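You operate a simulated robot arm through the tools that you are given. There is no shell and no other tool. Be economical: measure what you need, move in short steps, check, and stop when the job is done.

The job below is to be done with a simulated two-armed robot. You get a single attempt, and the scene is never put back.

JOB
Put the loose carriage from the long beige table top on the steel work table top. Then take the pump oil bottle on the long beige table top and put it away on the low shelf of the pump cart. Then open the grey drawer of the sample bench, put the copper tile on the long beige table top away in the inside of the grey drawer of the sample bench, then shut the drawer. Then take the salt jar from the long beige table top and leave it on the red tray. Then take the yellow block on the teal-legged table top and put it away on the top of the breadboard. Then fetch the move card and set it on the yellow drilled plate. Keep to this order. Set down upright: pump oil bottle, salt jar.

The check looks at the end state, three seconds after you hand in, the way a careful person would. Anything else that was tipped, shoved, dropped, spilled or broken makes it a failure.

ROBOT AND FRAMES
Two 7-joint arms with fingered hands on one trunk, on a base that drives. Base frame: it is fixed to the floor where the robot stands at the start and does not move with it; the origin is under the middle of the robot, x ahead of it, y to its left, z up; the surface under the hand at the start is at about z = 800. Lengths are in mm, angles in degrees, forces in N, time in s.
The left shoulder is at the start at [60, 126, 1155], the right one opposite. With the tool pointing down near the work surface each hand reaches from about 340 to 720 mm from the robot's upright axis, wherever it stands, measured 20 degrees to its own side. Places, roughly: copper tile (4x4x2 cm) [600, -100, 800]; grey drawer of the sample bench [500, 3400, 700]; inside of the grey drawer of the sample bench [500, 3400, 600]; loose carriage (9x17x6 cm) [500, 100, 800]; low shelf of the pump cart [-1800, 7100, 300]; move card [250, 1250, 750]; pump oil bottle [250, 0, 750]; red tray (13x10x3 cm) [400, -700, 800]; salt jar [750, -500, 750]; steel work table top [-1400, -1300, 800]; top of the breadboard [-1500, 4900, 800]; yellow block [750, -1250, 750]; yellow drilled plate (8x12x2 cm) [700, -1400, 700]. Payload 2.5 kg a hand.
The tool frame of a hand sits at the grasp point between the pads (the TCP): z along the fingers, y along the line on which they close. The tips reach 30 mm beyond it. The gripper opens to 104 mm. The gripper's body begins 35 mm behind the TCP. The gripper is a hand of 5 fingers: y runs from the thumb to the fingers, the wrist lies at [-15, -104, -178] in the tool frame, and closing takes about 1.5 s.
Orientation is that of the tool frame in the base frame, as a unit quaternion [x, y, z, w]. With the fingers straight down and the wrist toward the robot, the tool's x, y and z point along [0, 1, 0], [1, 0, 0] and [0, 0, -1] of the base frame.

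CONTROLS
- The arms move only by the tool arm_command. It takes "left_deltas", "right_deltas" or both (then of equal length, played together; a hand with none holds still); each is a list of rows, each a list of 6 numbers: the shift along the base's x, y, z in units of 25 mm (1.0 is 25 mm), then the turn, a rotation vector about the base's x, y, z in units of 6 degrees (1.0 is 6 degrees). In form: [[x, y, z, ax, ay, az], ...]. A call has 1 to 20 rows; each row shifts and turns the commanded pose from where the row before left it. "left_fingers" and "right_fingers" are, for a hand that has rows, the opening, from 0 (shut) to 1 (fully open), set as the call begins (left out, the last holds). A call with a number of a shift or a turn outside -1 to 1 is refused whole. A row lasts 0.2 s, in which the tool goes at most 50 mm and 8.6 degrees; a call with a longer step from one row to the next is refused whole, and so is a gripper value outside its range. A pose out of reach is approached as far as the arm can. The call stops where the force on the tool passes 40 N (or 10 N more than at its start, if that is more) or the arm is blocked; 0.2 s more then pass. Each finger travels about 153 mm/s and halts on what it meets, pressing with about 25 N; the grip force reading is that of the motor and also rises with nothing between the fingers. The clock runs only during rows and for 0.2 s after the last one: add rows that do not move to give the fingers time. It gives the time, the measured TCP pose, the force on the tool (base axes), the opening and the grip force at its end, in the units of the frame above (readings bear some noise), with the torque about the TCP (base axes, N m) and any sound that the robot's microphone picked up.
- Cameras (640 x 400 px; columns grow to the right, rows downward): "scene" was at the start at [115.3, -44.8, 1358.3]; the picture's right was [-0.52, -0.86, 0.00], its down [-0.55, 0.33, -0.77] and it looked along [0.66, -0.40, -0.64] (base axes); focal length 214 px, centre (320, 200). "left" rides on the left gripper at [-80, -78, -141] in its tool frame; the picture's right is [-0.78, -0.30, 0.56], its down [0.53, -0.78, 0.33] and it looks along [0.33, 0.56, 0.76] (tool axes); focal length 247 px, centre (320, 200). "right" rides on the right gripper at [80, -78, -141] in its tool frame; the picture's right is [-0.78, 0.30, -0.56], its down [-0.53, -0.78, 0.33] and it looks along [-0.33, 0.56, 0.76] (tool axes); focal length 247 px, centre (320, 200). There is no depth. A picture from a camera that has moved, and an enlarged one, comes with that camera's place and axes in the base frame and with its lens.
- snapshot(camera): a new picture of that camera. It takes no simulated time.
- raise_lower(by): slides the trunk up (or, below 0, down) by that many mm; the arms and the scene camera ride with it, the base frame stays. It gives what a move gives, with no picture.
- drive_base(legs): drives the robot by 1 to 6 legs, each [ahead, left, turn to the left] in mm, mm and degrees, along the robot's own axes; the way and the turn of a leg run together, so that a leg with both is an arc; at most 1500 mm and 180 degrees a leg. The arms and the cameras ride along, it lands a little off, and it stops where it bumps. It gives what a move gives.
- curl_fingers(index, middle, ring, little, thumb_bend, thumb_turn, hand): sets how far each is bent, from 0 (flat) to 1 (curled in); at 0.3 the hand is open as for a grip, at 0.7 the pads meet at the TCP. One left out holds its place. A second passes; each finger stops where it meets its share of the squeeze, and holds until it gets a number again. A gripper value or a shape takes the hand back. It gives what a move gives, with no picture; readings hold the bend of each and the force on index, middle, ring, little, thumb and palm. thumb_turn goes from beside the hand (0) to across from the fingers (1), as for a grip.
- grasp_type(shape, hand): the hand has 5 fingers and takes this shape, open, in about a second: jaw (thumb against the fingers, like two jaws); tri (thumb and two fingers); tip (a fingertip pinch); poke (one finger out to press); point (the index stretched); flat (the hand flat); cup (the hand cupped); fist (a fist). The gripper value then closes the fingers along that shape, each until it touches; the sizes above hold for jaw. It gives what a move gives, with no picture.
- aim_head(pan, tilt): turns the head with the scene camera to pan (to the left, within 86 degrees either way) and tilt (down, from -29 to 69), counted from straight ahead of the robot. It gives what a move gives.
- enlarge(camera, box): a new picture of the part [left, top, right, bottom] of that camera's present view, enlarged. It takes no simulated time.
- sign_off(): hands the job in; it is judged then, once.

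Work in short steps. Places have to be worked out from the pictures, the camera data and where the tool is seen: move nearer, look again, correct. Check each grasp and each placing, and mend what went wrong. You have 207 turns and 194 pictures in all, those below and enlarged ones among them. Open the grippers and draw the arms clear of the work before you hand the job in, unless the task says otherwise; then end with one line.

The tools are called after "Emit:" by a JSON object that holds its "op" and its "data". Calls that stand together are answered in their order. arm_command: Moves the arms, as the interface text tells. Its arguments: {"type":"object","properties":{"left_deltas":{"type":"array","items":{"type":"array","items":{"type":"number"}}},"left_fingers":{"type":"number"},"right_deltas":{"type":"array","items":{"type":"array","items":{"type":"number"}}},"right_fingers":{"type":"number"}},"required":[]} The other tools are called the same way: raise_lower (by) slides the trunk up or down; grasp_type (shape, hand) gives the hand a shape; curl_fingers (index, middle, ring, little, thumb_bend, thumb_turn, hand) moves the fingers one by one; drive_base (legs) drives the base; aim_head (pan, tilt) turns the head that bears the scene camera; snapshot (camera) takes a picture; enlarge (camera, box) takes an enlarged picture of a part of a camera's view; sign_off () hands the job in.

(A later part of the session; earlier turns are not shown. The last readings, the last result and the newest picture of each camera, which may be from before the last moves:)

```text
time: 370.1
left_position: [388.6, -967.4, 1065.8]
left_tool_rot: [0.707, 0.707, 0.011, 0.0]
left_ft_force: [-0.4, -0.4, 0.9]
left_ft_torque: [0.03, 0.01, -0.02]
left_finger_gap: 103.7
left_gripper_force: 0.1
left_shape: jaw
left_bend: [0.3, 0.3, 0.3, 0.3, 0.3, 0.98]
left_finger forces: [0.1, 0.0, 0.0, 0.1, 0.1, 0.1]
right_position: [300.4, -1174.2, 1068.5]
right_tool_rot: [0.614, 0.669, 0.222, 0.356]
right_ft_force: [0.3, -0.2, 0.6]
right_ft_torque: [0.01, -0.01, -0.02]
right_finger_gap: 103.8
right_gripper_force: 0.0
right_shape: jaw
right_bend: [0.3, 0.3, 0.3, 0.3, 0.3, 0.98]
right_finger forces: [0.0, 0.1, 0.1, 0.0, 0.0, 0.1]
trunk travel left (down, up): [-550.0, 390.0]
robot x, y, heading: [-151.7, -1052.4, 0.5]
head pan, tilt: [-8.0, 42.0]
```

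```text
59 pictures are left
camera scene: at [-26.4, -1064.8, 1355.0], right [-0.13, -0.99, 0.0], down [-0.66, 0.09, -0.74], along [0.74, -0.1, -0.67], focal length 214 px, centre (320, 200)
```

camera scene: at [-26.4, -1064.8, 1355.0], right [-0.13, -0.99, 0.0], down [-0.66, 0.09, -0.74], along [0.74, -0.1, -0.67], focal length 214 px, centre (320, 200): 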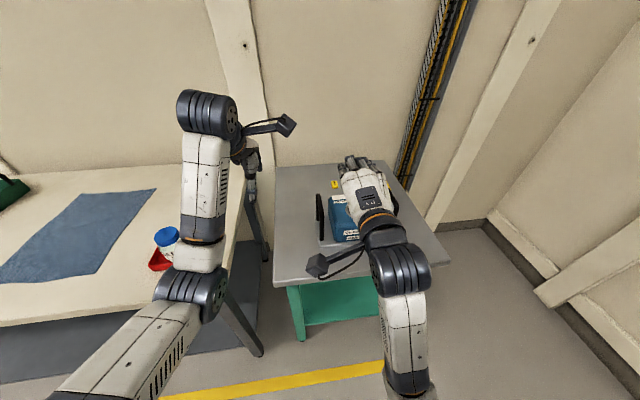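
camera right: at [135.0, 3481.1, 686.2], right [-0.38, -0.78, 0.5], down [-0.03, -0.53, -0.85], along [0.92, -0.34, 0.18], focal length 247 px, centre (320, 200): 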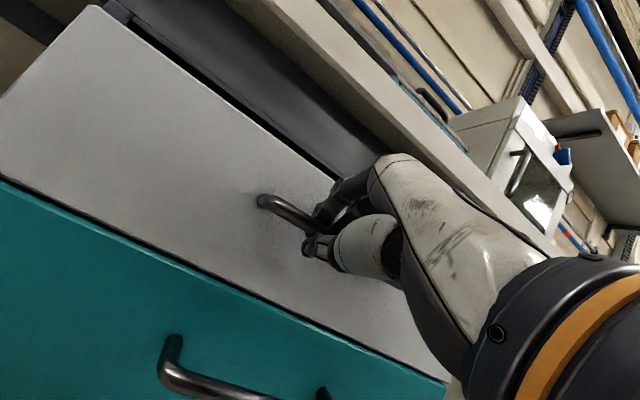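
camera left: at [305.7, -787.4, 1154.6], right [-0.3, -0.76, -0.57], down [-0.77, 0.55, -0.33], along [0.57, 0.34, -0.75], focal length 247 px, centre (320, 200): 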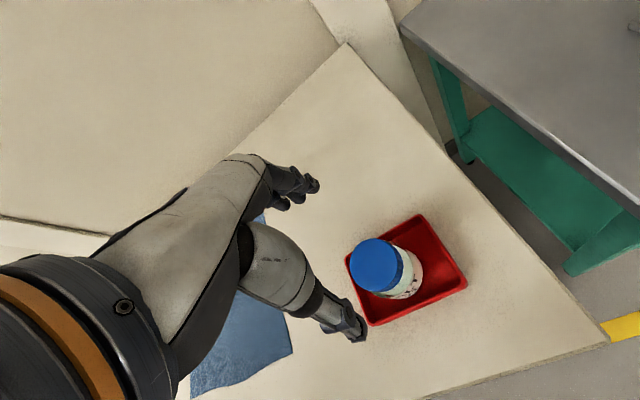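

I'll shift the right arm outward and higher, then drive in and yaw the left hand by -45° so its forearm passes clear of the blue box.

Emit:
{"op": "arm_command", "data": {"right_deltas": [[0, -1, 0.6, 0, 0, 0], [0, -1, 0.6, 0, 0, 0], [0, -1, 0.6, 0, 0, 0], [0, -1, 0.6, 0, 0, 0], [0, -1, 0.6, 0, 0, 0], [0, -1, 0.4, 0, 0, 0], [0, -1, 0, 0, 0, 0], [0, 0, 0, 0, 0, 0]], "left_deltas": [[0, 0, 0, 0, 0, -1], [0, 0, 0, 0, 0, -1], [0, 0, 0, 0, 0, -1], [0, 0, 0, 0, 0, -1], [0, 0, 0, 0, 0, -1], [0, 0, 0, 0, 0, -1], [0, 0, 0, 0, 0, -1], [0, 0, 0, 0, 0, -0.5]]}}

Emit:
{"op": "drive_base", "data": {"legs": [[200, 0, 0]]}}

Emit:
{"op": "aim_head", "data": {"pan": -15, "tilt": 48}}

Emit:
{"op": "snapshot", "data": {"camera": "scene"}}

Emit:
{"op": "snapshot", "data": {"camera": "left"}}

```text
time: 371.9
left_position: [388.2, -966.9, 1066.1]
left_tool_rot: [0.925, 0.381, 0.011, 0.004]
left_ft_force: [-0.4, 0.0, 0.3]
left_ft_torque: [0.0, 0.01, -0.01]
left_finger_gap: 103.8
left_gripper_force: 0.1
left_shape: jaw
left_bend: [0.3, 0.3, 0.3, 0.3, 0.3, 0.98]
left_finger forces: [0.0, 0.1, 0.1, 0.0, 0.0, 0.0]
right_position: [313.9, -1346.6, 1149.8]
right_tool_rot: [0.613, 0.67, 0.224, 0.355]
right_ft_force: [0.3, 0.5, -0.3]
right_ft_torque: [0.06, -0.02, 0.04]
right_finger_gap: 104.2
right_gripper_force: 0.2
right_shape: jaw
right_bend: [0.3, 0.3, 0.3, 0.3, 0.3, 0.98]
right_finger forces: [0.1, 0.0, 0.0, 0.0, 0.1, 0.0]
right hand out of reach, approached as far as the arm can: row 1, 2
trunk travel left (down, up): [-550.0, 390.0]
robot x, y, heading: [-151.1, -1054.5, 0.2]
head pan, tilt: [-8.0, 42.0]
```

```text
time: 373.5
left_position: [588.7, -968.8, 1066.7]
left_tool_rot: [0.924, 0.381, 0.01, 0.002]
left_ft_force: [0.3, 0.0, 0.5]
left_ft_torque: [0.01, 0.06, 0.02]
left_finger_gap: 103.8
left_gripper_force: 0.1
left_shape: jaw
left_bend: [0.3, 0.3, 0.3, 0.3, 0.3, 0.98]
left_finger forces: [0.1, 0.0, 0.1, 0.1, 0.0, 0.1]
right_position: [513.0, -1346.6, 1149.8]
right_tool_rot: [0.614, 0.669, 0.223, 0.355]
right_ft_force: [0.1, -0.4, 0.0]
right_ft_torque: [0.0, 0.0, 0.01]
right_finger_gap: 103.8
right_gripper_force: 0.0
right_shape: jaw
right_bend: [0.3, 0.3, 0.3, 0.3, 0.3, 0.98]
right_finger forces: [0.0, 0.0, 0.1, 0.0, 0.0, 0.1]
trunk travel left (down, up): [-550.0, 390.0]
robot x, y, heading: [49.5, -1049.7, 0.1]
head pan, tilt: [-8.0, 42.0]
```

```text
time: 374.2
left_position: [589.1, -968.2, 1066.3]
left_tool_rot: [0.924, 0.381, 0.011, 0.004]
left_ft_force: [0.8, -0.2, 0.4]
left_ft_torque: [0.03, 0.03, 0.0]
left_finger_gap: 103.8
left_gripper_force: 0.1
left_shape: jaw
left_bend: [0.3, 0.3, 0.3, 0.3, 0.3, 0.98]
left_finger forces: [0.0, 0.0, 0.0, 0.0, 0.0, 0.0]
right_position: [512.7, -1346.3, 1149.6]
right_tool_rot: [0.614, 0.669, 0.224, 0.355]
right_ft_force: [0.1, -0.3, 0.6]
right_ft_torque: [0.02, 0.01, -0.01]
right_finger_gap: 103.9
right_gripper_force: 0.0
right_shape: jaw
right_bend: [0.3, 0.3, 0.3, 0.3, 0.3, 0.98]
right_finger forces: [0.0, 0.1, 0.1, 0.0, 0.0, 0.1]
trunk travel left (down, up): [-550.0, 390.0]
robot x, y, heading: [51.0, -1050.6, -0.2]
head pan, tilt: [-15.0, 48.0]
```

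```text
58 pictures are left
camera scene: at [167.4, -1073.2, 1346.6], right [-0.26, -0.97, 0.0], down [-0.72, 0.19, -0.67], along [0.65, -0.17, -0.74], focal length 214 px, centre (320, 200)
```

scene: 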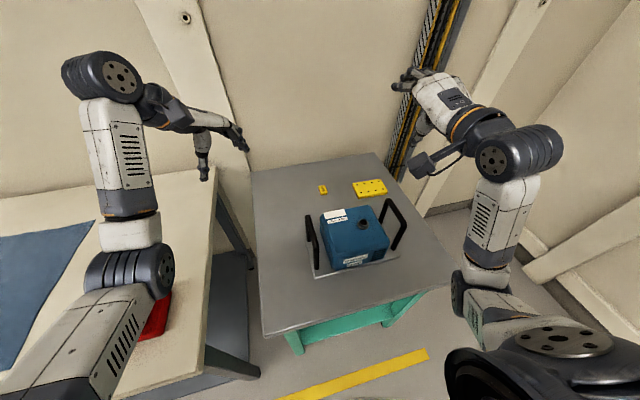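

```text
57 pictures are left
camera left: at [472.4, -968.4, 1205.1], right [-0.75, -0.34, -0.57], down [-0.16, 0.93, -0.33], along [0.65, -0.16, -0.75], focal length 247 px, centre (320, 200)
```

left: 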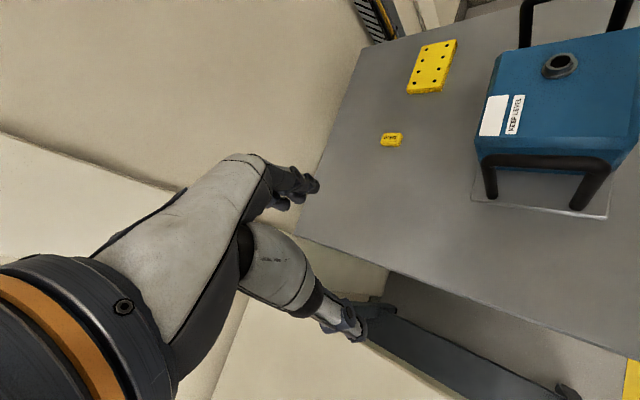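

Block at about [727,-1226], top z≈763, long side along x. Repositioning the base slightly right and forward, then bringing the left hand over it, high above the blue box.

Emit:
{"op": "drive_base", "data": {"legs": [[0, -130, 0], [28, 0, 0]]}}

Emit:
{"op": "arm_command", "data": {"left_deltas": [[0.7, -0.8, 0, 0, 0, 0.55], [0.7, -0.8, 0, 0, 0, 0.55], [0.7, -0.8, 0, 0, 0, 0.55], [0.7, -0.8, 0, 0, 0, 0.55], [0.7, -0.9, 0, 0, 0, 0.55], [0.7, -0.9, -0.5, 0, 0, 0.55], [0, 0, -0.8, 0, 0, 0], [0, 0, -0.8, 0, 0, 0], [0, 0, -0.8, 0, 0, 0]]}}

Emit:
{"op": "snapshot", "data": {"camera": "scene"}}

Emit:
{"op": "snapshot", "data": {"camera": "left"}}

```text
time: 375.9
left_position: [618.0, -1094.8, 1066.0]
left_tool_rot: [0.925, 0.38, 0.011, 0.003]
left_ft_force: [0.3, -1.1, -0.2]
left_ft_torque: [0.03, 0.02, 0.01]
left_finger_gap: 103.8
left_gripper_force: 0.0
left_shape: jaw
left_bend: [0.3, 0.3, 0.3, 0.3, 0.3, 0.98]
left_finger forces: [0.0, 0.1, 0.0, 0.2, 0.0, 0.0]
right_position: [541.0, -1473.9, 1149.0]
right_tool_rot: [0.614, 0.67, 0.222, 0.355]
right_ft_force: [-0.1, -0.6, -0.2]
right_ft_torque: [0.0, -0.01, -0.02]
right_finger_gap: 104.0
right_gripper_force: 0.0
right_shape: jaw
right_bend: [0.3, 0.3, 0.3, 0.3, 0.3, 0.98]
right_finger forces: [0.0, 0.0, 0.0, 0.1, 0.0, 0.0]
trunk travel left (down, up): [-550.0, 390.0]
robot x, y, heading: [76.7, -1180.8, 0.1]
head pan, tilt: [-15.0, 48.0]
```

```text
time: 377.9
left_position: [720.7, -1219.1, 994.5]
left_tool_rot: [0.845, 0.535, 0.012, 0.002]
left_ft_force: [-1.3, 0.5, -0.1]
left_ft_torque: [-0.01, 0.03, 0.02]
left_finger_gap: 103.7
left_gripper_force: 0.1
left_shape: jaw
left_bend: [0.3, 0.3, 0.3, 0.3, 0.3, 0.98]
left_finger forces: [0.0, 0.0, 0.0, 0.0, 0.0, 0.1]
right_position: [542.0, -1473.2, 1149.7]
right_tool_rot: [0.613, 0.669, 0.223, 0.356]
right_ft_force: [-1.0, -0.3, -0.6]
right_ft_torque: [0.02, 0.02, -0.02]
right_finger_gap: 103.9
right_gripper_force: 0.0
right_shape: jaw
right_bend: [0.3, 0.3, 0.3, 0.3, 0.3, 0.98]
right_finger forces: [0.0, 0.0, 0.0, 0.1, 0.0, 0.0]
trunk travel left (down, up): [-550.0, 390.0]
robot x, y, heading: [77.1, -1181.5, 0.5]
head pan, tilt: [-15.0, 48.0]
```

```text
56 pictures are left
camera scene: at [195.5, -1200.8, 1346.6], right [-0.26, -0.97, 0.0], down [-0.72, 0.19, -0.67], along [0.65, -0.17, -0.74], focal length 214 px, centre (320, 200)
```

scene: 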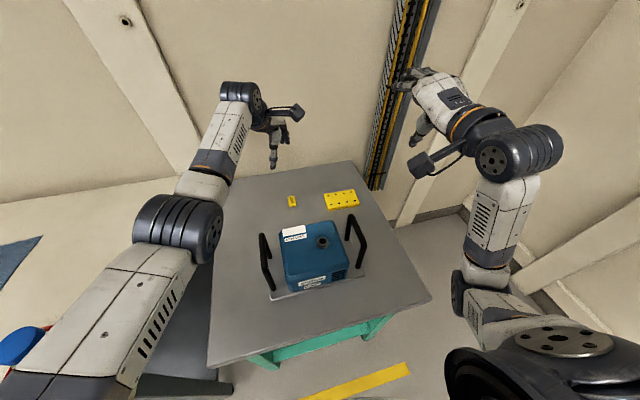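

```text
55 pictures are left
camera left: at [611.4, -1259.3, 1133.7], right [-0.59, -0.57, -0.58], down [-0.47, 0.82, -0.34], along [0.66, 0.07, -0.75], focal length 247 px, centre (320, 200)
```

left: 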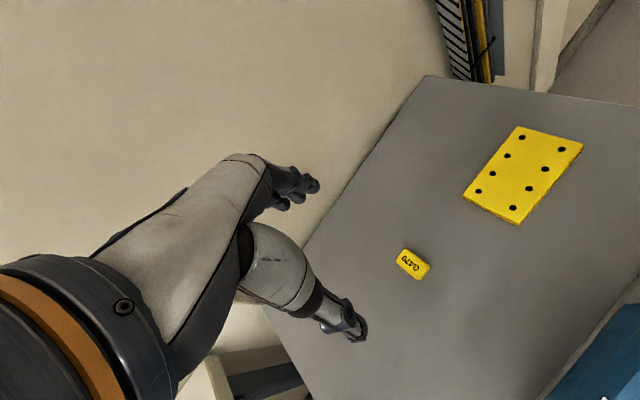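

Block refined: [724,-1235], long axis about -9°. Aligning the yaw and descending toward it.

Emit:
{"op": "arm_command", "data": {"left_deltas": [[0.1, -0.3, -0.6, 0, 0, 0.9], [0, -0.34, -0.8, 0, 0, 0.9], [0, 0, -0.9, 0, 0, 0.9], [0, 0, -0.9, 0, 0, 0], [0, 0, -0.9, 0, 0, 0], [0, 0, -0.9, 0, 0, 0], [0, 0, -0.9, 0, 0, 0], [0, 0, -0.8, 0, 0, 0], [0, 0, -0.6, 0, 0, 0], [0, 0, -0.5, 0, 0, 0], [0, 0, -0.4, 0, 0, 0]]}}

Emit:
{"op": "snapshot", "data": {"camera": "left"}}

Emit:
{"op": "enlarge", "data": {"camera": "scene", "box": [200, 100, 400, 300]}}

```text
time: 380.2
left_position: [698.2, -1216.6, 795.8]
left_tool_rot: [0.761, 0.648, 0.012, -0.001]
left_ft_force: [0.0, -0.6, -0.8]
left_ft_torque: [0.02, 0.0, -0.04]
left_finger_gap: 103.7
left_gripper_force: 0.0
left_shape: jaw
left_bend: [0.3, 0.3, 0.3, 0.3, 0.3, 0.98]
left_finger forces: [0.0, 0.0, 0.0, 0.0, 0.0, 0.1]
left hand out of reach, approached as far as the arm can: row 5, 6, 7, 8, 9, 10, 11
right_position: [540.3, -1474.3, 1148.0]
right_tool_rot: [0.614, 0.669, 0.222, 0.356]
right_ft_force: [0.6, -0.1, -0.3]
right_ft_torque: [0.0, -0.01, 0.0]
right_finger_gap: 104.1
right_gripper_force: 0.0
right_shape: jaw
right_bend: [0.3, 0.3, 0.3, 0.3, 0.3, 0.98]
right_finger forces: [0.0, 0.0, 0.1, 0.0, 0.1, 0.0]
trunk travel left (down, up): [-550.0, 390.0]
robot x, y, heading: [75.6, -1178.0, -0.0]
head pan, tilt: [-15.0, 48.0]
```

```text
54 pictures are left
camera left: at [604.9, -1285.6, 932.3], right [-0.41, -0.71, -0.57], down [-0.68, 0.66, -0.33], along [0.61, 0.25, -0.75], focal length 247 px, centre (320, 200)
```

left: 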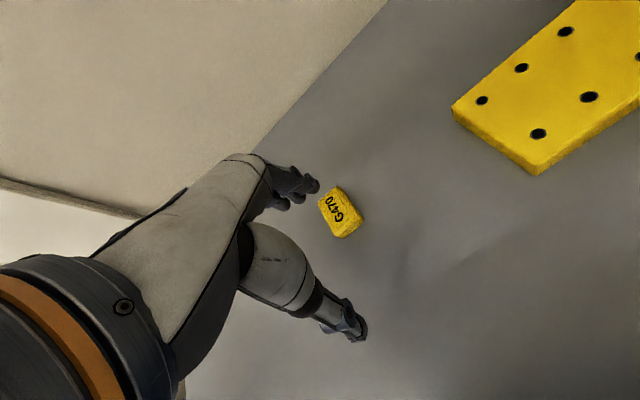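

```text
2.00 times, centred on (300, 200) of scene
camera zoom: at [195.4, -1200.8, 1346.6], right [-0.26, -0.97, 0.0], down [-0.72, 0.19, -0.67], along [0.65, -0.17, -0.74], focal length 429 px, centre (360, 200)
```

zoom: 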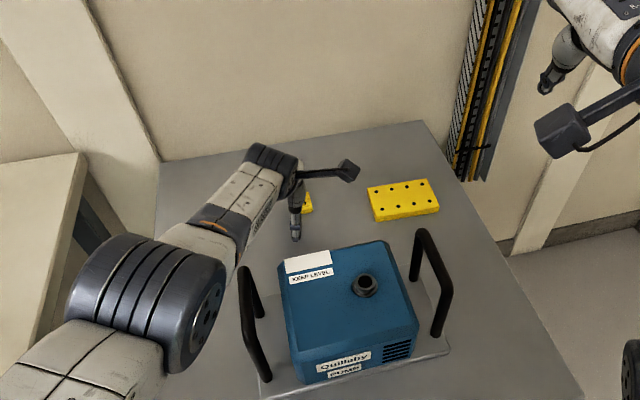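

About 22 mm short of reach. Nudging the base forward 25 mm (block stays between the spread fingers).

Emit:
{"op": "drive_base", "data": {"legs": [[25, 0, 0]]}}

Emit:
{"op": "arm_command", "data": {"left_deltas": [[0, -0.4, 0, 0, 0, 0], [0, -0.4, 0, 0, 0, 0]]}}

Emit:
{"op": "snapshot", "data": {"camera": "left"}}

```text
time: 381.1
left_position: [724.5, -1218.4, 792.2]
left_tool_rot: [0.761, 0.649, 0.011, -0.001]
left_ft_force: [0.4, 0.4, -1.0]
left_ft_torque: [-0.01, 0.0, 0.0]
left_finger_gap: 103.9
left_gripper_force: 0.0
left_shape: jaw
left_bend: [0.3, 0.3, 0.3, 0.3, 0.3, 0.98]
left_finger forces: [0.0, 0.1, 0.0, 0.0, 0.1, 0.0]
right_position: [566.8, -1473.3, 1149.3]
right_tool_rot: [0.614, 0.669, 0.223, 0.355]
right_ft_force: [-0.7, -0.3, -0.4]
right_ft_torque: [0.0, -0.04, 0.01]
right_finger_gap: 103.9
right_gripper_force: 0.0
right_shape: jaw
right_bend: [0.3, 0.3, 0.3, 0.3, 0.3, 0.98]
right_finger forces: [0.1, 0.0, 0.1, 0.0, 0.1, 0.0]
trunk travel left (down, up): [-550.0, 390.0]
robot x, y, heading: [102.5, -1181.2, -0.0]
head pan, tilt: [-15.0, 48.0]
```

```text
time: 381.7
left_position: [717.8, -1232.3, 794.9]
left_tool_rot: [0.761, 0.649, 0.012, -0.001]
left_ft_force: [-0.2, -0.6, 0.2]
left_ft_torque: [-0.03, 0.0, -0.01]
left_finger_gap: 104.0
left_gripper_force: 0.1
left_shape: jaw
left_bend: [0.3, 0.3, 0.3, 0.3, 0.3, 0.98]
left_finger forces: [0.0, 0.1, 0.0, 0.1, 0.0, 0.1]
left hand out of reach, approached as far as the arm can: row 1, 2
right_position: [566.7, -1474.8, 1150.1]
right_tool_rot: [0.613, 0.669, 0.223, 0.355]
right_ft_force: [-0.2, 1.0, 0.0]
right_ft_torque: [0.01, -0.02, 0.0]
right_finger_gap: 103.7
right_gripper_force: 0.0
right_shape: jaw
right_bend: [0.3, 0.3, 0.3, 0.3, 0.3, 0.98]
right_finger forces: [0.0, 0.0, 0.1, 0.0, 0.1, 0.0]
trunk travel left (down, up): [-550.0, 390.0]
robot x, y, heading: [101.4, -1183.3, 0.5]
head pan, tilt: [-15.0, 48.0]
```

```text
52 pictures are left
camera left: at [624.4, -1299.9, 934.5], right [-0.41, -0.71, -0.58], down [-0.68, 0.66, -0.33], along [0.61, 0.25, -0.75], focal length 247 px, centre (320, 200)
```

left: 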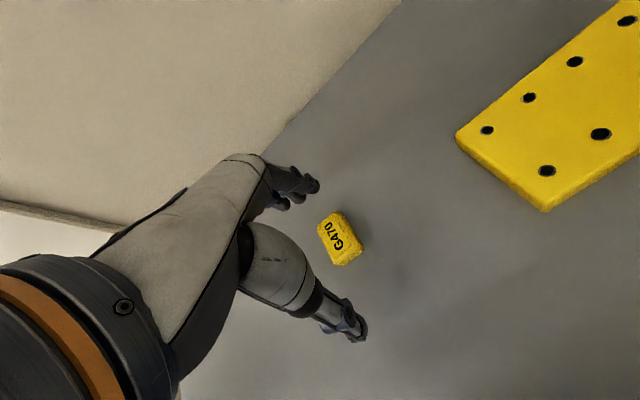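

The block is centred between thumb and fingers. The arm is at its reach limit, so I lower the trunk 20 mm instead.

Emit:
{"op": "raise_lower", "data": {"by": -18}}

Emit:
{"op": "enlarge", "data": {"camera": "left", "box": [220, 120, 460, 380]}}

```text
time: 382.3
left_position: [718.3, -1232.1, 778.1]
left_tool_rot: [0.762, 0.648, 0.012, 0.0]
left_ft_force: [-0.4, 0.7, -0.2]
left_ft_torque: [0.01, -0.04, -0.02]
left_finger_gap: 104.0
left_gripper_force: 0.1
left_shape: jaw
left_bend: [0.3, 0.3, 0.3, 0.3, 0.3, 0.98]
left_finger forces: [0.1, 0.0, 0.1, 0.1, 0.0, 0.1]
right_position: [566.2, -1473.2, 1131.7]
right_tool_rot: [0.613, 0.669, 0.223, 0.356]
right_ft_force: [-0.1, -0.1, -0.1]
right_ft_torque: [0.0, -0.02, 0.02]
right_finger_gap: 103.8
right_gripper_force: 0.0
right_shape: jaw
right_bend: [0.3, 0.3, 0.3, 0.3, 0.3, 0.98]
right_finger forces: [0.1, 0.0, 0.1, 0.0, 0.0, 0.0]
trunk travel left (down, up): [-532.0, 408.0]
robot x, y, heading: [99.0, -1179.8, 0.1]
head pan, tilt: [-15.0, 48.0]
```

```text
1.54 times, centred on (340, 250) of left
camera zoom: at [624.3, -1300.0, 916.6], right [-0.41, -0.71, -0.57], down [-0.68, 0.66, -0.33], along [0.61, 0.25, -0.75], focal length 380 px, centre (289, 123)
```

zoom: 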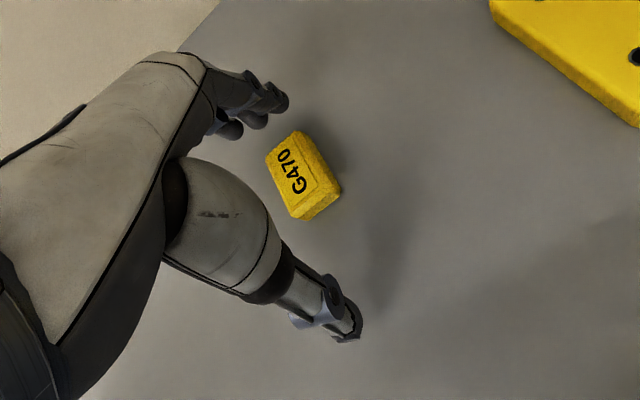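

Lowering a little more, watching for contact force.

Emit:
{"op": "raise_lower", "data": {"by": -9}}

```text
time: 382.9
left_position: [717.9, -1231.5, 769.7]
left_tool_rot: [0.761, 0.648, 0.012, 0.0]
left_ft_force: [-0.6, -0.4, 2.0]
left_ft_torque: [0.0, -0.05, -0.01]
left_finger_gap: 103.8
left_gripper_force: 0.1
left_shape: jaw
left_bend: [0.3, 0.3, 0.3, 0.3, 0.3, 0.98]
left_finger forces: [0.1, 1.6, 0.0, 0.0, 0.1, 0.0]
right_position: [565.0, -1474.3, 1122.2]
right_tool_rot: [0.613, 0.669, 0.224, 0.356]
right_ft_force: [-0.1, -0.2, -0.1]
right_ft_torque: [0.01, -0.02, 0.01]
right_finger_gap: 103.8
right_gripper_force: 0.0
right_shape: jaw
right_bend: [0.3, 0.3, 0.3, 0.3, 0.3, 0.98]
right_finger forces: [0.1, 0.0, 0.0, 0.1, 0.0, 0.0]
trunk travel left (down, up): [-523.0, 417.0]
robot x, y, heading: [100.3, -1179.9, 0.2]
head pan, tilt: [-15.0, 48.0]
```

A fingertip just touches the table (z≈740). Raising 4 mm and closing.

Emit:
{"op": "arm_command", "data": {"left_deltas": [[0, 0, 0.16, 0, 0, 0], [0, 0, 0, 0, 0, 0], [0, 0, 0, 0, 0, 0], [0, 0, 0, 0, 0, 0], [0, 0, 0, 0, 0, 0], [0, 0, 0, 0, 0, 0], [0, 0, 0, 0, 0, 0], [0, 0, 0, 0, 0, 0]], "left_fingers": 0}}

Emit:
{"op": "snapshot", "data": {"camera": "left"}}

```text
time: 384.7
left_position: [718.1, -1231.7, 772.7]
left_tool_rot: [0.761, 0.649, 0.012, 0.0]
left_ft_force: [-0.9, -0.1, 4.2]
left_ft_torque: [-0.03, 0.01, -0.01]
left_finger_gap: 50.3
left_gripper_force: 24.9
left_shape: jaw
left_bend: [0.7, 0.4, 0.6, 0.57, 0.56, 1.0]
left_finger forces: [22.5, 0.0, 0.1, 0.0, 23.5, 0.0]
right_position: [565.8, -1472.7, 1122.6]
right_tool_rot: [0.614, 0.668, 0.223, 0.356]
right_ft_force: [-0.6, 0.8, 0.3]
right_ft_torque: [-0.02, -0.02, 0.01]
right_finger_gap: 103.8
right_gripper_force: 0.1
right_shape: jaw
right_bend: [0.3, 0.3, 0.3, 0.3, 0.3, 0.98]
right_finger forces: [0.0, 0.0, 0.1, 0.1, 0.1, 0.0]
trunk travel left (down, up): [-523.0, 417.0]
robot x, y, heading: [99.8, -1179.9, 0.0]
head pan, tilt: [-15.0, 48.0]
```

```text
50 pictures are left
camera left: at [625.3, -1300.5, 911.6], right [-0.41, -0.71, -0.58], down [-0.68, 0.66, -0.33], along [0.61, 0.25, -0.75], focal length 247 px, centre (320, 200)
```

left: 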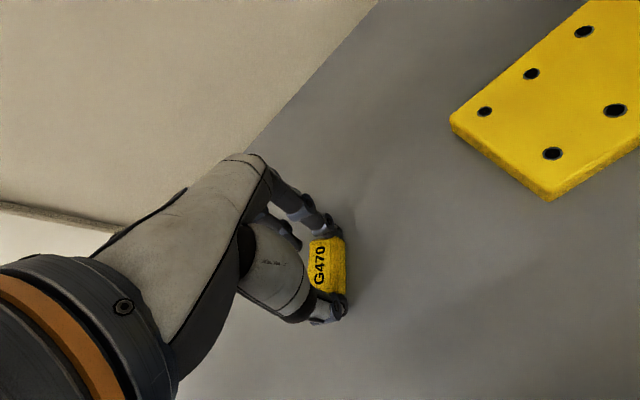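

Gripped between index and thumb along its length. Lifting straight up.

Emit:
{"op": "arm_command", "data": {"left_deltas": [[0, 0, 0.3, 0, 0, 0], [0, 0, 0.6, 0, 0, 0], [0, 0, 0.9, 0, 0, 0], [0, 0, 0.9, 0, 0, 0], [0, 0, 0.9, 0, 0, 0], [0, 0, 0.9, 0, 0, 0], [0, 0, 0.9, 0, 0, 0], [0, 0, 0.9, 0, 0, 0], [0, 0, 0.9, 0, 0, 0], [0, 0, 0.9, 0, 0, 0], [0, 0, 0.9, 0, 0, 0], [0, 0, 0.9, 0, 0, 0]]}}

Emit:
{"op": "snapshot", "data": {"camera": "left"}}

```text
time: 387.3
left_position: [744.3, -1242.7, 1013.0]
left_tool_rot: [0.761, 0.648, 0.011, 0.0]
left_ft_force: [-0.1, -0.1, 0.1]
left_ft_torque: [0.01, 0.01, 0.01]
left_finger_gap: 48.3
left_gripper_force: 24.9
left_shape: jaw
left_bend: [0.7, 0.4, 0.6, 0.57, 0.58, 1.0]
left_finger forces: [22.0, 0.1, 0.1, 0.0, 22.1, 0.1]
left hand out of reach, approached as far as the arm can: row 1, 2, 3, 4, 5, 6, 7
right_position: [565.3, -1475.4, 1122.2]
right_tool_rot: [0.613, 0.669, 0.223, 0.356]
right_ft_force: [-0.2, -0.8, 0.5]
right_ft_torque: [0.01, -0.03, 0.0]
right_finger_gap: 103.8
right_gripper_force: 0.0
right_shape: jaw
right_bend: [0.3, 0.3, 0.3, 0.3, 0.3, 0.98]
right_finger forces: [0.1, 0.1, 0.1, 0.0, 0.0, 0.1]
trunk travel left (down, up): [-523.0, 417.0]
robot x, y, heading: [98.0, -1179.7, 0.2]
head pan, tilt: [-15.0, 48.0]
```

```text
49 pictures are left
camera left: at [650.9, -1311.0, 1151.4], right [-0.41, -0.71, -0.57], down [-0.68, 0.66, -0.33], along [0.61, 0.25, -0.75], focal length 247 px, centre (320, 200)
```

left: 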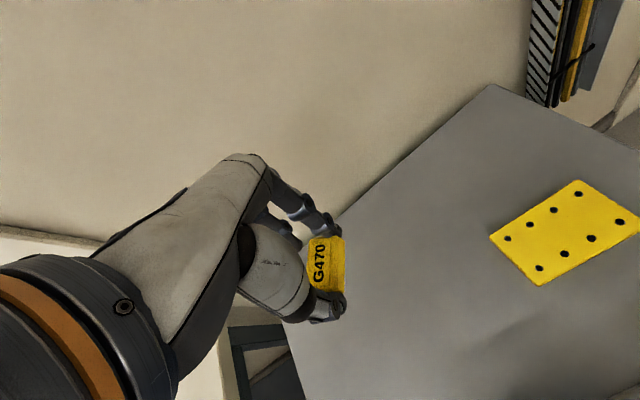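

Block held. (The plate's centre is about [688,-1412], noted for later.) Drawing the arm in, backing out, turning down the aisle.

Emit:
{"op": "arm_command", "data": {"left_deltas": [[-0.8, 0.5, 0.3, 0, 0, 0.2], [-0.9, 0.6, 0.3, 0, 0, 0.2], [-0.9, 0.6, 0.3, 0, 0, 0.3], [-0.9, 0.6, 0, 0, 0, 0.3], [-0.9, 0.6, 0, 0, 0, 0.4], [-0.9, 0.6, 0, 0, 0, 0.4]]}}

Emit:
{"op": "drive_base", "data": {"legs": [[-410, 0, 0], [0, 0, 90]]}}

Emit:
{"op": "drive_base", "data": {"legs": [[1450, 0, 0], [1450, 0, 0]]}}

```text
time: 388.7
left_position: [741.5, -1215.6, 1061.7]
left_tool_rot: [0.696, 0.718, 0.011, -0.002]
left_ft_force: [0.8, -1.0, -0.4]
left_ft_torque: [-0.01, 0.0, -0.01]
left_finger_gap: 48.4
left_gripper_force: 25.3
left_shape: jaw
left_bend: [0.7, 0.4, 0.6, 0.57, 0.58, 1.0]
left_finger forces: [21.9, 0.1, 0.0, 0.0, 22.0, 0.0]
left hand out of reach, approached as far as the arm can: row 1, 2, 3, 4, 5, 6
right_position: [566.6, -1473.8, 1122.3]
right_tool_rot: [0.613, 0.669, 0.223, 0.356]
right_ft_force: [-0.1, 1.0, 0.0]
right_ft_torque: [0.01, 0.02, 0.02]
right_finger_gap: 103.9
right_gripper_force: 0.0
right_shape: jaw
right_bend: [0.3, 0.3, 0.3, 0.3, 0.3, 0.98]
right_finger forces: [0.0, 0.1, 0.1, 0.0, 0.0, 0.0]
trunk travel left (down, up): [-523.0, 417.0]
robot x, y, heading: [103.5, -1180.0, 0.4]
head pan, tilt: [-15.0, 48.0]
```

```text
time: 395.0
left_position: [-249.4, -543.4, 1062.4]
left_tool_rot: [0.005, 1.0, 0.006, -0.009]
left_ft_force: [0.1, 0.4, 0.8]
left_ft_torque: [-0.01, -0.05, 0.0]
left_finger_gap: 48.1
left_gripper_force: 24.9
left_shape: jaw
left_bend: [0.7, 0.4, 0.6, 0.57, 0.59, 1.0]
left_finger forces: [21.4, 0.0, 0.0, 0.0, 21.3, 0.1]
right_position: [-0.8, -727.0, 1122.3]
right_tool_rot: [-0.022, 0.908, 0.406, 0.101]
right_ft_force: [0.1, -0.1, -0.8]
right_ft_torque: [-0.02, 0.0, 0.03]
right_finger_gap: 103.8
right_gripper_force: 0.1
right_shape: jaw
right_bend: [0.3, 0.3, 0.3, 0.3, 0.3, 0.98]
right_finger forces: [0.0, 0.0, 0.0, 0.0, 0.0, 0.1]
trunk travel left (down, up): [-523.0, 417.0]
robot x, y, heading: [-310.8, -1181.3, 88.0]
head pan, tilt: [-15.0, 48.0]
```

```text
time: 409.0
left_position: [-71.3, 2354.4, 1062.4]
left_tool_rot: [0.024, 1.0, 0.007, -0.009]
left_ft_force: [-0.3, -0.4, 0.6]
left_ft_torque: [-0.01, 0.03, 0.01]
left_finger_gap: 47.9
left_gripper_force: 24.8
left_shape: jaw
left_bend: [0.7, 0.4, 0.6, 0.57, 0.59, 1.0]
left_finger forces: [21.4, 0.0, 0.1, 0.0, 21.4, 0.0]
right_position: [171.7, 2159.0, 1121.7]
right_tool_rot: [-0.004, 0.908, 0.405, 0.109]
right_ft_force: [0.4, 0.1, -0.5]
right_ft_torque: [0.02, 0.01, 0.04]
right_finger_gap: 103.7
right_gripper_force: 0.0
right_shape: jaw
right_bend: [0.3, 0.3, 0.3, 0.3, 0.3, 0.98]
right_finger forces: [0.0, 0.0, 0.0, 0.0, 0.1, 0.0]
trunk travel left (down, up): [-523.0, 417.0]
robot x, y, heading: [-152.6, 1717.3, 85.7]
head pan, tilt: [-15.0, 48.0]
```

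Drifted right a bit; correcting heading and lateral position, then continuing to the breadboard area.

Emit:
{"op": "drive_base", "data": {"legs": [[0, 160, 4.5], [1450, 0, 0], [1250, 0, 0]]}}

Emit:
{"op": "aim_head", "data": {"pan": 65, "tilt": 30}}

Emit:
{"op": "snapshot", "data": {"camera": "scene"}}

```text
time: 423.1
left_position: [-350.2, 5060.3, 1063.9]
left_tool_rot: [-0.028, 1.0, 0.007, -0.009]
left_ft_force: [0.0, -0.4, 0.0]
left_ft_torque: [0.01, -0.01, 0.0]
left_finger_gap: 47.9
left_gripper_force: 25.2
left_shape: jaw
left_bend: [0.7, 0.4, 0.6, 0.57, 0.59, 1.0]
left_finger forces: [21.5, 0.1, 0.0, 0.0, 21.5, 0.1]
right_position: [-88.6, 4892.4, 1122.7]
right_tool_rot: [-0.053, 0.906, 0.41, 0.088]
right_ft_force: [-0.5, 0.3, 0.4]
right_ft_torque: [0.0, 0.0, -0.01]
right_finger_gap: 103.7
right_gripper_force: 0.1
right_shape: jaw
right_bend: [0.3, 0.3, 0.3, 0.3, 0.3, 0.98]
right_finger forces: [0.0, 0.1, 0.0, 0.0, 0.1, 0.0]
trunk travel left (down, up): [-523.0, 417.0]
robot x, y, heading: [-367.2, 4415.2, 91.8]
head pan, tilt: [-15.0, 48.0]
```

```text
time: 424.6
left_position: [-349.4, 5060.6, 1062.7]
left_tool_rot: [-0.029, 1.0, 0.008, -0.01]
left_ft_force: [-0.3, -0.2, -1.5]
left_ft_torque: [0.01, 0.01, -0.02]
left_finger_gap: 48.0
left_gripper_force: 24.7
left_shape: jaw
left_bend: [0.7, 0.4, 0.6, 0.57, 0.59, 1.0]
left_finger forces: [21.6, 0.0, 0.1, 0.0, 21.5, 0.0]
right_position: [-87.7, 4893.0, 1121.7]
right_tool_rot: [-0.053, 0.906, 0.41, 0.087]
right_ft_force: [-0.7, -0.4, -0.3]
right_ft_torque: [-0.01, 0.01, 0.04]
right_finger_gap: 103.9
right_gripper_force: 0.0
right_shape: jaw
right_bend: [0.3, 0.3, 0.3, 0.3, 0.3, 0.98]
right_finger forces: [0.0, 0.0, 0.1, 0.0, 0.0, 0.0]
trunk travel left (down, up): [-523.0, 417.0]
robot x, y, heading: [-368.4, 4419.0, 91.7]
head pan, tilt: [65.0, 30.0]
```

```text
48 pictures are left
camera scene: at [-450.2, 4494.8, 1346.3], right [0.39, 0.92, 0.0], down [0.46, -0.2, -0.87], along [-0.8, 0.34, -0.5], focal length 214 px, centre (320, 200)
```

scene: 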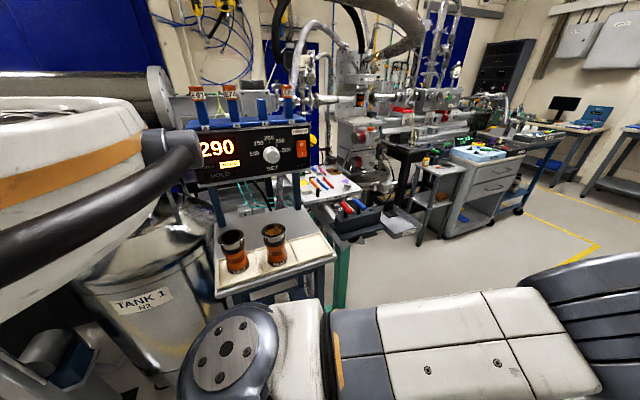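

The breadboard should be near (315,185) in view. Zooming.

Emit:
{"op": "enlarge", "data": {"camera": "scene", "box": [240, 130, 440, 260]}}

```text
3.08 times, centred on (340, 195) of scene
camera zoom: at [-450.2, 4494.8, 1346.3], right [0.39, 0.92, 0.0], down [0.46, -0.2, -0.87], along [-0.8, 0.34, -0.5], focal length 660 px, centre (258, 215)
```

zoom: 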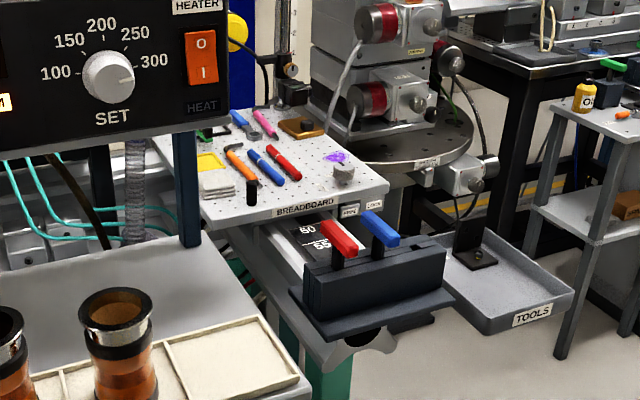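

The breadboard spans x≈-1320 to -1720, y≈4770–5120, with tools on it; a free patch is near its front-right at about [-1368,5036]. Driving round to face it.

Emit:
{"op": "drive_base", "data": {"legs": [[735, 0, 0], [0, 0, 88.3]]}}

Emit:
{"op": "aim_head", "data": {"pan": 5, "tilt": 38}}

Emit:
{"op": "snapshot", "data": {"camera": "scene"}}

```text
time: 432.4
left_position: [-1030.6, 5185.3, 1062.8]
left_tool_rot: [0.717, -0.697, 0.002, 0.011]
left_ft_force: [0.6, -0.5, -0.1]
left_ft_torque: [0.01, 0.03, -0.02]
left_finger_gap: 47.6
left_gripper_force: 25.1
left_shape: jaw
left_bend: [0.7, 0.4, 0.6, 0.57, 0.59, 1.0]
left_finger forces: [21.0, 0.0, 0.0, 0.0, 20.9, 0.0]
right_position: [-856.1, 5443.1, 1122.5]
right_tool_rot: [0.668, -0.615, -0.356, 0.223]
right_ft_force: [0.4, -0.3, -0.4]
right_ft_torque: [0.01, -0.02, 0.0]
right_finger_gap: 104.2
right_gripper_force: 0.0
right_shape: jaw
right_bend: [0.3, 0.3, 0.3, 0.3, 0.3, 0.98]
right_finger forces: [0.0, 0.0, 0.0, 0.0, 0.0, 0.0]
trunk travel left (down, up): [-523.0, 417.0]
robot x, y, heading: [-394.7, 5146.2, -180.1]
head pan, tilt: [65.0, 30.0]
```

```text
time: 433.7
left_position: [-1031.2, 5185.7, 1063.9]
left_tool_rot: [0.716, -0.698, 0.002, 0.011]
left_ft_force: [-0.9, -0.7, 0.2]
left_ft_torque: [0.03, -0.01, -0.02]
left_finger_gap: 47.5
left_gripper_force: 25.4
left_shape: jaw
left_bend: [0.7, 0.4, 0.6, 0.57, 0.59, 1.0]
left_finger forces: [20.9, 0.0, 0.0, 0.0, 21.0, 0.0]
right_position: [-855.4, 5442.7, 1123.4]
right_tool_rot: [0.668, -0.614, -0.356, 0.223]
right_ft_force: [-0.5, 0.0, 0.1]
right_ft_torque: [0.01, 0.0, 0.02]
right_finger_gap: 103.8
right_gripper_force: 0.1
right_shape: jaw
right_bend: [0.3, 0.3, 0.3, 0.3, 0.3, 0.98]
right_finger forces: [0.1, 0.1, 0.0, 0.1, 0.1, 0.0]
trunk travel left (down, up): [-523.0, 417.0]
robot x, y, heading: [-391.0, 5145.5, -180.0]
head pan, tilt: [5.0, 38.0]
```

```text
46 pictures are left
camera scene: at [-515.4, 5139.1, 1334.0], right [-0.09, 1.0, 0.0], down [0.61, 0.05, -0.79], along [-0.79, -0.07, -0.62], focal length 214 px, centre (320, 200)
```

scene: 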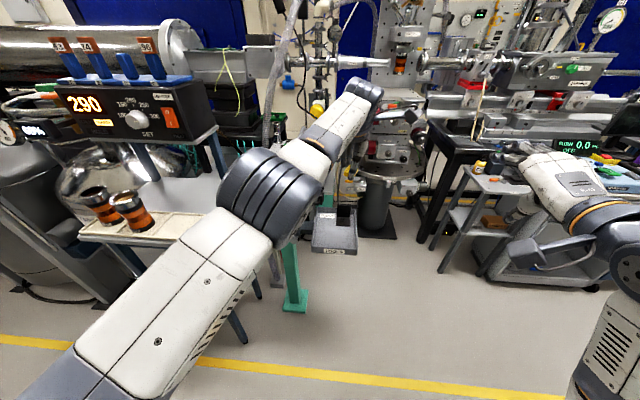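

Bringing the left hand back to a comfortable pose on its own side, to clear the view.

Emit:
{"op": "arm_command", "data": {"left_deltas": [[0.5, -0.9, 0.2, 0, 0, 0], [0.5, -0.9, 0.2, 0, 0, 0], [0.6, -0.9, 0.2, 0, 0, 0], [0.6, -0.9, 0.2, 0, 0, 0], [0.8, -0.9, 0.2, 0, 0, 0], [0.8, -0.9, 0, 0, 0, 0], [0.8, -0.9, 0, 0, 0, 0], [0.8, -0.9, 0, 0, 0, 0]]}}

Emit:
{"op": "snapshot", "data": {"camera": "scene"}}

```text
time: 435.5
left_position: [-1048.4, 5047.5, 1138.2]
left_tool_rot: [0.716, -0.698, 0.003, 0.011]
left_ft_force: [0.0, 0.1, -0.6]
left_ft_torque: [0.0, 0.01, 0.05]
left_finger_gap: 47.5
left_gripper_force: 25.0
left_shape: jaw
left_bend: [0.7, 0.4, 0.6, 0.57, 0.59, 1.0]
left_finger forces: [20.9, 0.1, 0.0, 0.1, 20.9, 0.0]
left hand out of reach, approached as far as the arm can: row 1, 2, 3, 4, 5, 6, 7, 8
right_position: [-856.0, 5441.9, 1122.9]
right_tool_rot: [0.668, -0.614, -0.356, 0.223]
right_ft_force: [-0.1, -1.3, 0.0]
right_ft_torque: [0.01, 0.02, 0.01]
right_finger_gap: 104.1
right_gripper_force: 0.1
right_shape: jaw
right_bend: [0.3, 0.3, 0.3, 0.3, 0.3, 0.98]
right_finger forces: [0.0, 0.0, 0.1, 0.0, 0.1, 0.0]
trunk travel left (down, up): [-523.0, 417.0]
robot x, y, heading: [-392.4, 5148.3, -179.9]
head pan, tilt: [5.0, 38.0]
```

```text
45 pictures are left
camera scene: at [-515.3, 5138.9, 1334.0], right [-0.09, 1.0, 0.0], down [0.61, 0.05, -0.79], along [-0.79, -0.07, -0.62], focal length 214 px, centre (320, 200)
```

scene: 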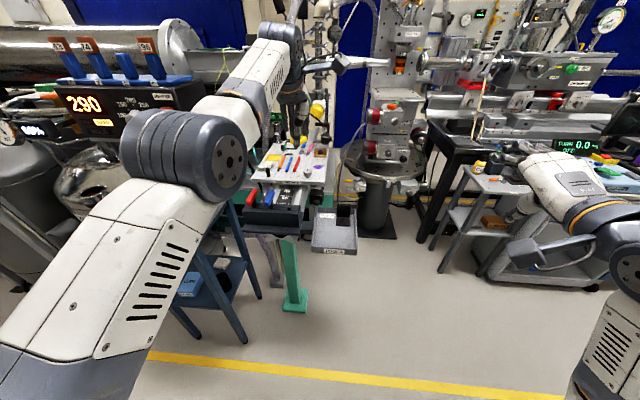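

The arm's present forward pose suits the target. Driving ahead 220 mm, then looking closer.

Emit:
{"op": "drive_base", "data": {"legs": [[220, 0, 0]]}}

Emit:
{"op": "aim_head", "data": {"pan": 12, "tilt": 42}}

Emit:
{"op": "snapshot", "data": {"camera": "scene"}}

Emit:
{"op": "snapshot", "data": {"camera": "left"}}

```text
time: 437.1
left_position: [-1266.7, 5046.2, 1137.6]
left_tool_rot: [0.717, -0.697, 0.003, 0.011]
left_ft_force: [-0.2, 0.1, 0.3]
left_ft_torque: [0.0, 0.0, -0.06]
left_finger_gap: 47.6
left_gripper_force: 24.8
left_shape: jaw
left_bend: [0.7, 0.4, 0.6, 0.57, 0.59, 1.0]
left_finger forces: [20.9, 0.0, 0.0, 0.0, 20.9, 0.0]
right_position: [-1073.8, 5439.9, 1122.3]
right_tool_rot: [0.668, -0.614, -0.356, 0.222]
right_ft_force: [-0.5, -0.7, 0.2]
right_ft_torque: [-0.01, -0.01, 0.0]
right_finger_gap: 103.7
right_gripper_force: 0.1
right_shape: jaw
right_bend: [0.3, 0.3, 0.3, 0.3, 0.3, 0.98]
right_finger forces: [0.1, 0.0, 0.0, 0.1, 0.0, 0.1]
trunk travel left (down, up): [-523.0, 417.0]
robot x, y, heading: [-611.8, 5151.0, -179.8]
head pan, tilt: [5.0, 38.0]
```

```text
time: 437.8
left_position: [-1266.0, 5046.0, 1138.2]
left_tool_rot: [0.717, -0.697, 0.003, 0.011]
left_ft_force: [0.6, 0.4, 0.0]
left_ft_torque: [-0.01, 0.01, 0.0]
left_finger_gap: 47.5
left_gripper_force: 25.3
left_shape: jaw
left_bend: [0.7, 0.4, 0.6, 0.57, 0.59, 1.0]
left_finger forces: [20.8, 0.0, 0.0, 0.1, 20.9, 0.0]
right_position: [-1073.6, 5441.9, 1123.4]
right_tool_rot: [0.669, -0.614, -0.355, 0.223]
right_ft_force: [0.6, -0.5, 0.9]
right_ft_torque: [0.02, -0.01, 0.0]
right_finger_gap: 103.7
right_gripper_force: 0.1
right_shape: jaw
right_bend: [0.3, 0.3, 0.3, 0.3, 0.3, 0.98]
right_finger forces: [0.0, 0.1, 0.1, 0.1, 0.0, 0.1]
trunk travel left (down, up): [-523.0, 417.0]
robot x, y, heading: [-609.4, 5147.2, -179.8]
head pan, tilt: [12.0, 42.0]
```

```text
44 pictures are left
camera scene: at [-729.0, 5128.8, 1328.1], right [-0.21, 0.98, 0.0], down [0.65, 0.14, -0.74], along [-0.73, -0.16, -0.67], focal length 214 px, centre (320, 200)
```

scene: 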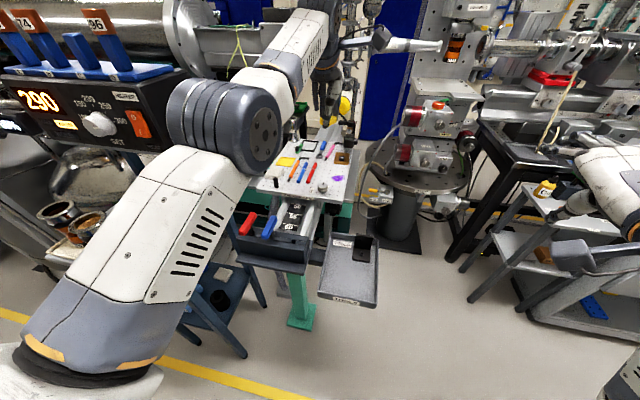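

```text
43 pictures are left
camera left: at [-1191.4, 5131.2, 1277.0], right [0.27, 0.77, -0.57], down [0.79, -0.52, -0.33], along [-0.55, -0.36, -0.75], focal length 247 px, centre (320, 200)
```

left: 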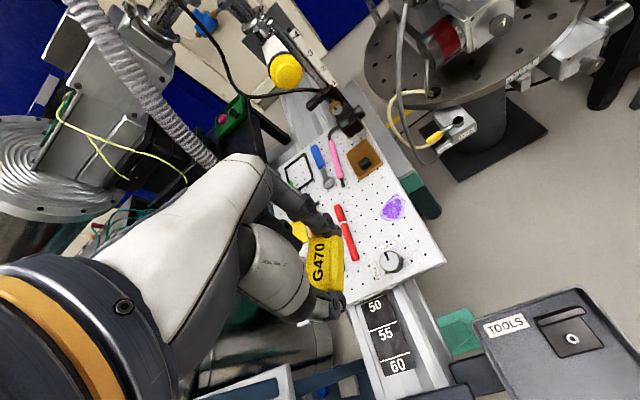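

From the wrist view (most reliable): board front-right corner ≈[-1282,5089], knob ≈[-1316,5003], purple ≈[-1419,5055], red pen at y≈4942. Free patch: [-1342,5058]. Driving 100 mm ahead and then aligning.

Emit:
{"op": "drive_base", "data": {"legs": [[100, 0, 0]]}}

Emit:
{"op": "arm_command", "data": {"left_deltas": [[0.3, 0.1, -0.8, 0, 0, 0], [0.3, 0.1, -0.8, 0, 0, 0], [0.3, 0, -0.8, 0, 0, 0], [0, 0, -0.8, 0, 0, 0], [0, 0, -0.8, 0, 0, 0], [0, 0, -0.8, 0, 0, 0]]}}

Emit:
{"op": "snapshot", "data": {"camera": "left"}}

```text
time: 439.0
left_position: [-1367.7, 5046.5, 1138.3]
left_tool_rot: [0.716, -0.698, 0.003, 0.011]
left_ft_force: [-0.6, 0.2, -0.3]
left_ft_torque: [0.01, -0.05, 0.03]
left_finger_gap: 47.6
left_gripper_force: 25.2
left_shape: jaw
left_bend: [0.7, 0.4, 0.6, 0.57, 0.59, 1.0]
left_finger forces: [20.9, 0.1, 0.1, 0.0, 20.9, 0.0]
right_position: [-1174.7, 5441.0, 1122.2]
right_tool_rot: [0.668, -0.614, -0.356, 0.223]
right_ft_force: [0.2, 0.0, -0.3]
right_ft_torque: [-0.02, 0.01, 0.03]
right_finger_gap: 104.0
right_gripper_force: 0.0
right_shape: jaw
right_bend: [0.3, 0.3, 0.3, 0.3, 0.3, 0.98]
right_finger forces: [0.0, 0.0, 0.1, 0.0, 0.1, 0.0]
trunk travel left (down, up): [-523.0, 417.0]
robot x, y, heading: [-711.5, 5147.7, -180.0]
head pan, tilt: [12.0, 42.0]
```

```text
time: 440.4
left_position: [-1392.3, 5060.0, 1030.8]
left_tool_rot: [0.716, -0.697, 0.004, 0.01]
left_ft_force: [0.5, 0.6, -0.4]
left_ft_torque: [-0.01, 0.0, 0.0]
left_finger_gap: 47.9
left_gripper_force: 25.1
left_shape: jaw
left_bend: [0.7, 0.4, 0.6, 0.57, 0.59, 1.0]
left_finger forces: [20.9, 0.0, 0.1, 0.0, 21.0, 0.0]
left hand out of reach, approached as far as the arm can: row 1, 2, 3, 4, 5, 6
right_position: [-1172.5, 5441.4, 1123.1]
right_tool_rot: [0.668, -0.615, -0.355, 0.222]
right_ft_force: [0.0, -0.1, -0.9]
right_ft_torque: [0.02, 0.0, 0.01]
right_finger_gap: 104.0
right_gripper_force: 0.0
right_shape: jaw
right_bend: [0.3, 0.3, 0.3, 0.3, 0.3, 0.98]
right_finger forces: [0.0, 0.0, 0.1, 0.0, 0.0, 0.0]
trunk travel left (down, up): [-523.0, 417.0]
robot x, y, heading: [-708.3, 5142.5, -180.1]
head pan, tilt: [12.0, 42.0]
```

```text
42 pictures are left
camera left: at [-1318.3, 5145.1, 1170.2], right [0.27, 0.77, -0.57], down [0.79, -0.52, -0.33], along [-0.55, -0.36, -0.75], focal length 247 px, centre (320, 200)
```

left: 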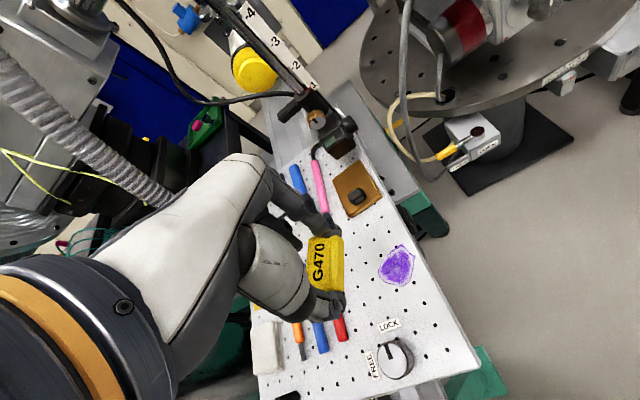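

The arm holds its extension, so I'll use the base for fine positioning: back 47 mm, then descend in stages.

Emit:
{"op": "drive_base", "data": {"legs": [[-45, 0, 0]]}}

Emit:
{"op": "arm_command", "data": {"left_deltas": [[0, -0.2, -0.8, 0, 0, 0], [0, 0, -0.8, 0, 0, 0], [0, 0, -0.8, 0, 0, 0], [0, 0, -0.8, 0, 0, 0]]}}

```text
time: 441.3
left_position: [-1348.6, 5058.8, 1031.3]
left_tool_rot: [0.717, -0.697, 0.004, 0.011]
left_ft_force: [0.4, 0.8, 0.5]
left_ft_torque: [0.0, 0.01, 0.0]
left_finger_gap: 47.8
left_gripper_force: 25.0
left_shape: jaw
left_bend: [0.7, 0.4, 0.6, 0.57, 0.59, 1.0]
left_finger forces: [20.9, 0.0, 0.0, 0.1, 20.8, 0.0]
right_position: [-1128.1, 5442.4, 1123.9]
right_tool_rot: [0.667, -0.615, -0.356, 0.222]
right_ft_force: [0.7, 0.8, -0.4]
right_ft_torque: [-0.03, -0.04, -0.01]
right_finger_gap: 103.8
right_gripper_force: 0.1
right_shape: jaw
right_bend: [0.3, 0.3, 0.3, 0.3, 0.3, 0.98]
right_finger forces: [0.1, 0.0, 0.0, 0.0, 0.0, 0.0]
trunk travel left (down, up): [-523.0, 417.0]
robot x, y, heading: [-665.8, 5150.3, -180.2]
head pan, tilt: [12.0, 42.0]
```

```text
time: 442.3
left_position: [-1355.4, 5055.4, 952.0]
left_tool_rot: [0.716, -0.698, 0.003, 0.01]
left_ft_force: [-0.5, -0.4, 0.0]
left_ft_torque: [0.01, -0.04, 0.0]
left_finger_gap: 47.2
left_gripper_force: 24.9
left_shape: jaw
left_bend: [0.7, 0.4, 0.6, 0.57, 0.59, 1.0]
left_finger forces: [20.9, 0.0, 0.0, 0.0, 20.9, 0.0]
left hand out of reach, approached as far as the arm can: row 1, 3
right_position: [-1129.6, 5441.7, 1123.2]
right_tool_rot: [0.667, -0.615, -0.356, 0.223]
right_ft_force: [0.3, 0.1, -0.2]
right_ft_torque: [0.01, 0.01, 0.0]
right_finger_gap: 104.1
right_gripper_force: 0.1
right_shape: jaw
right_bend: [0.3, 0.3, 0.3, 0.3, 0.3, 0.98]
right_finger forces: [0.0, 0.1, 0.0, 0.0, 0.0, 0.1]
trunk travel left (down, up): [-523.0, 417.0]
robot x, y, heading: [-661.2, 5144.9, -180.3]
head pan, tilt: [12.0, 42.0]
```

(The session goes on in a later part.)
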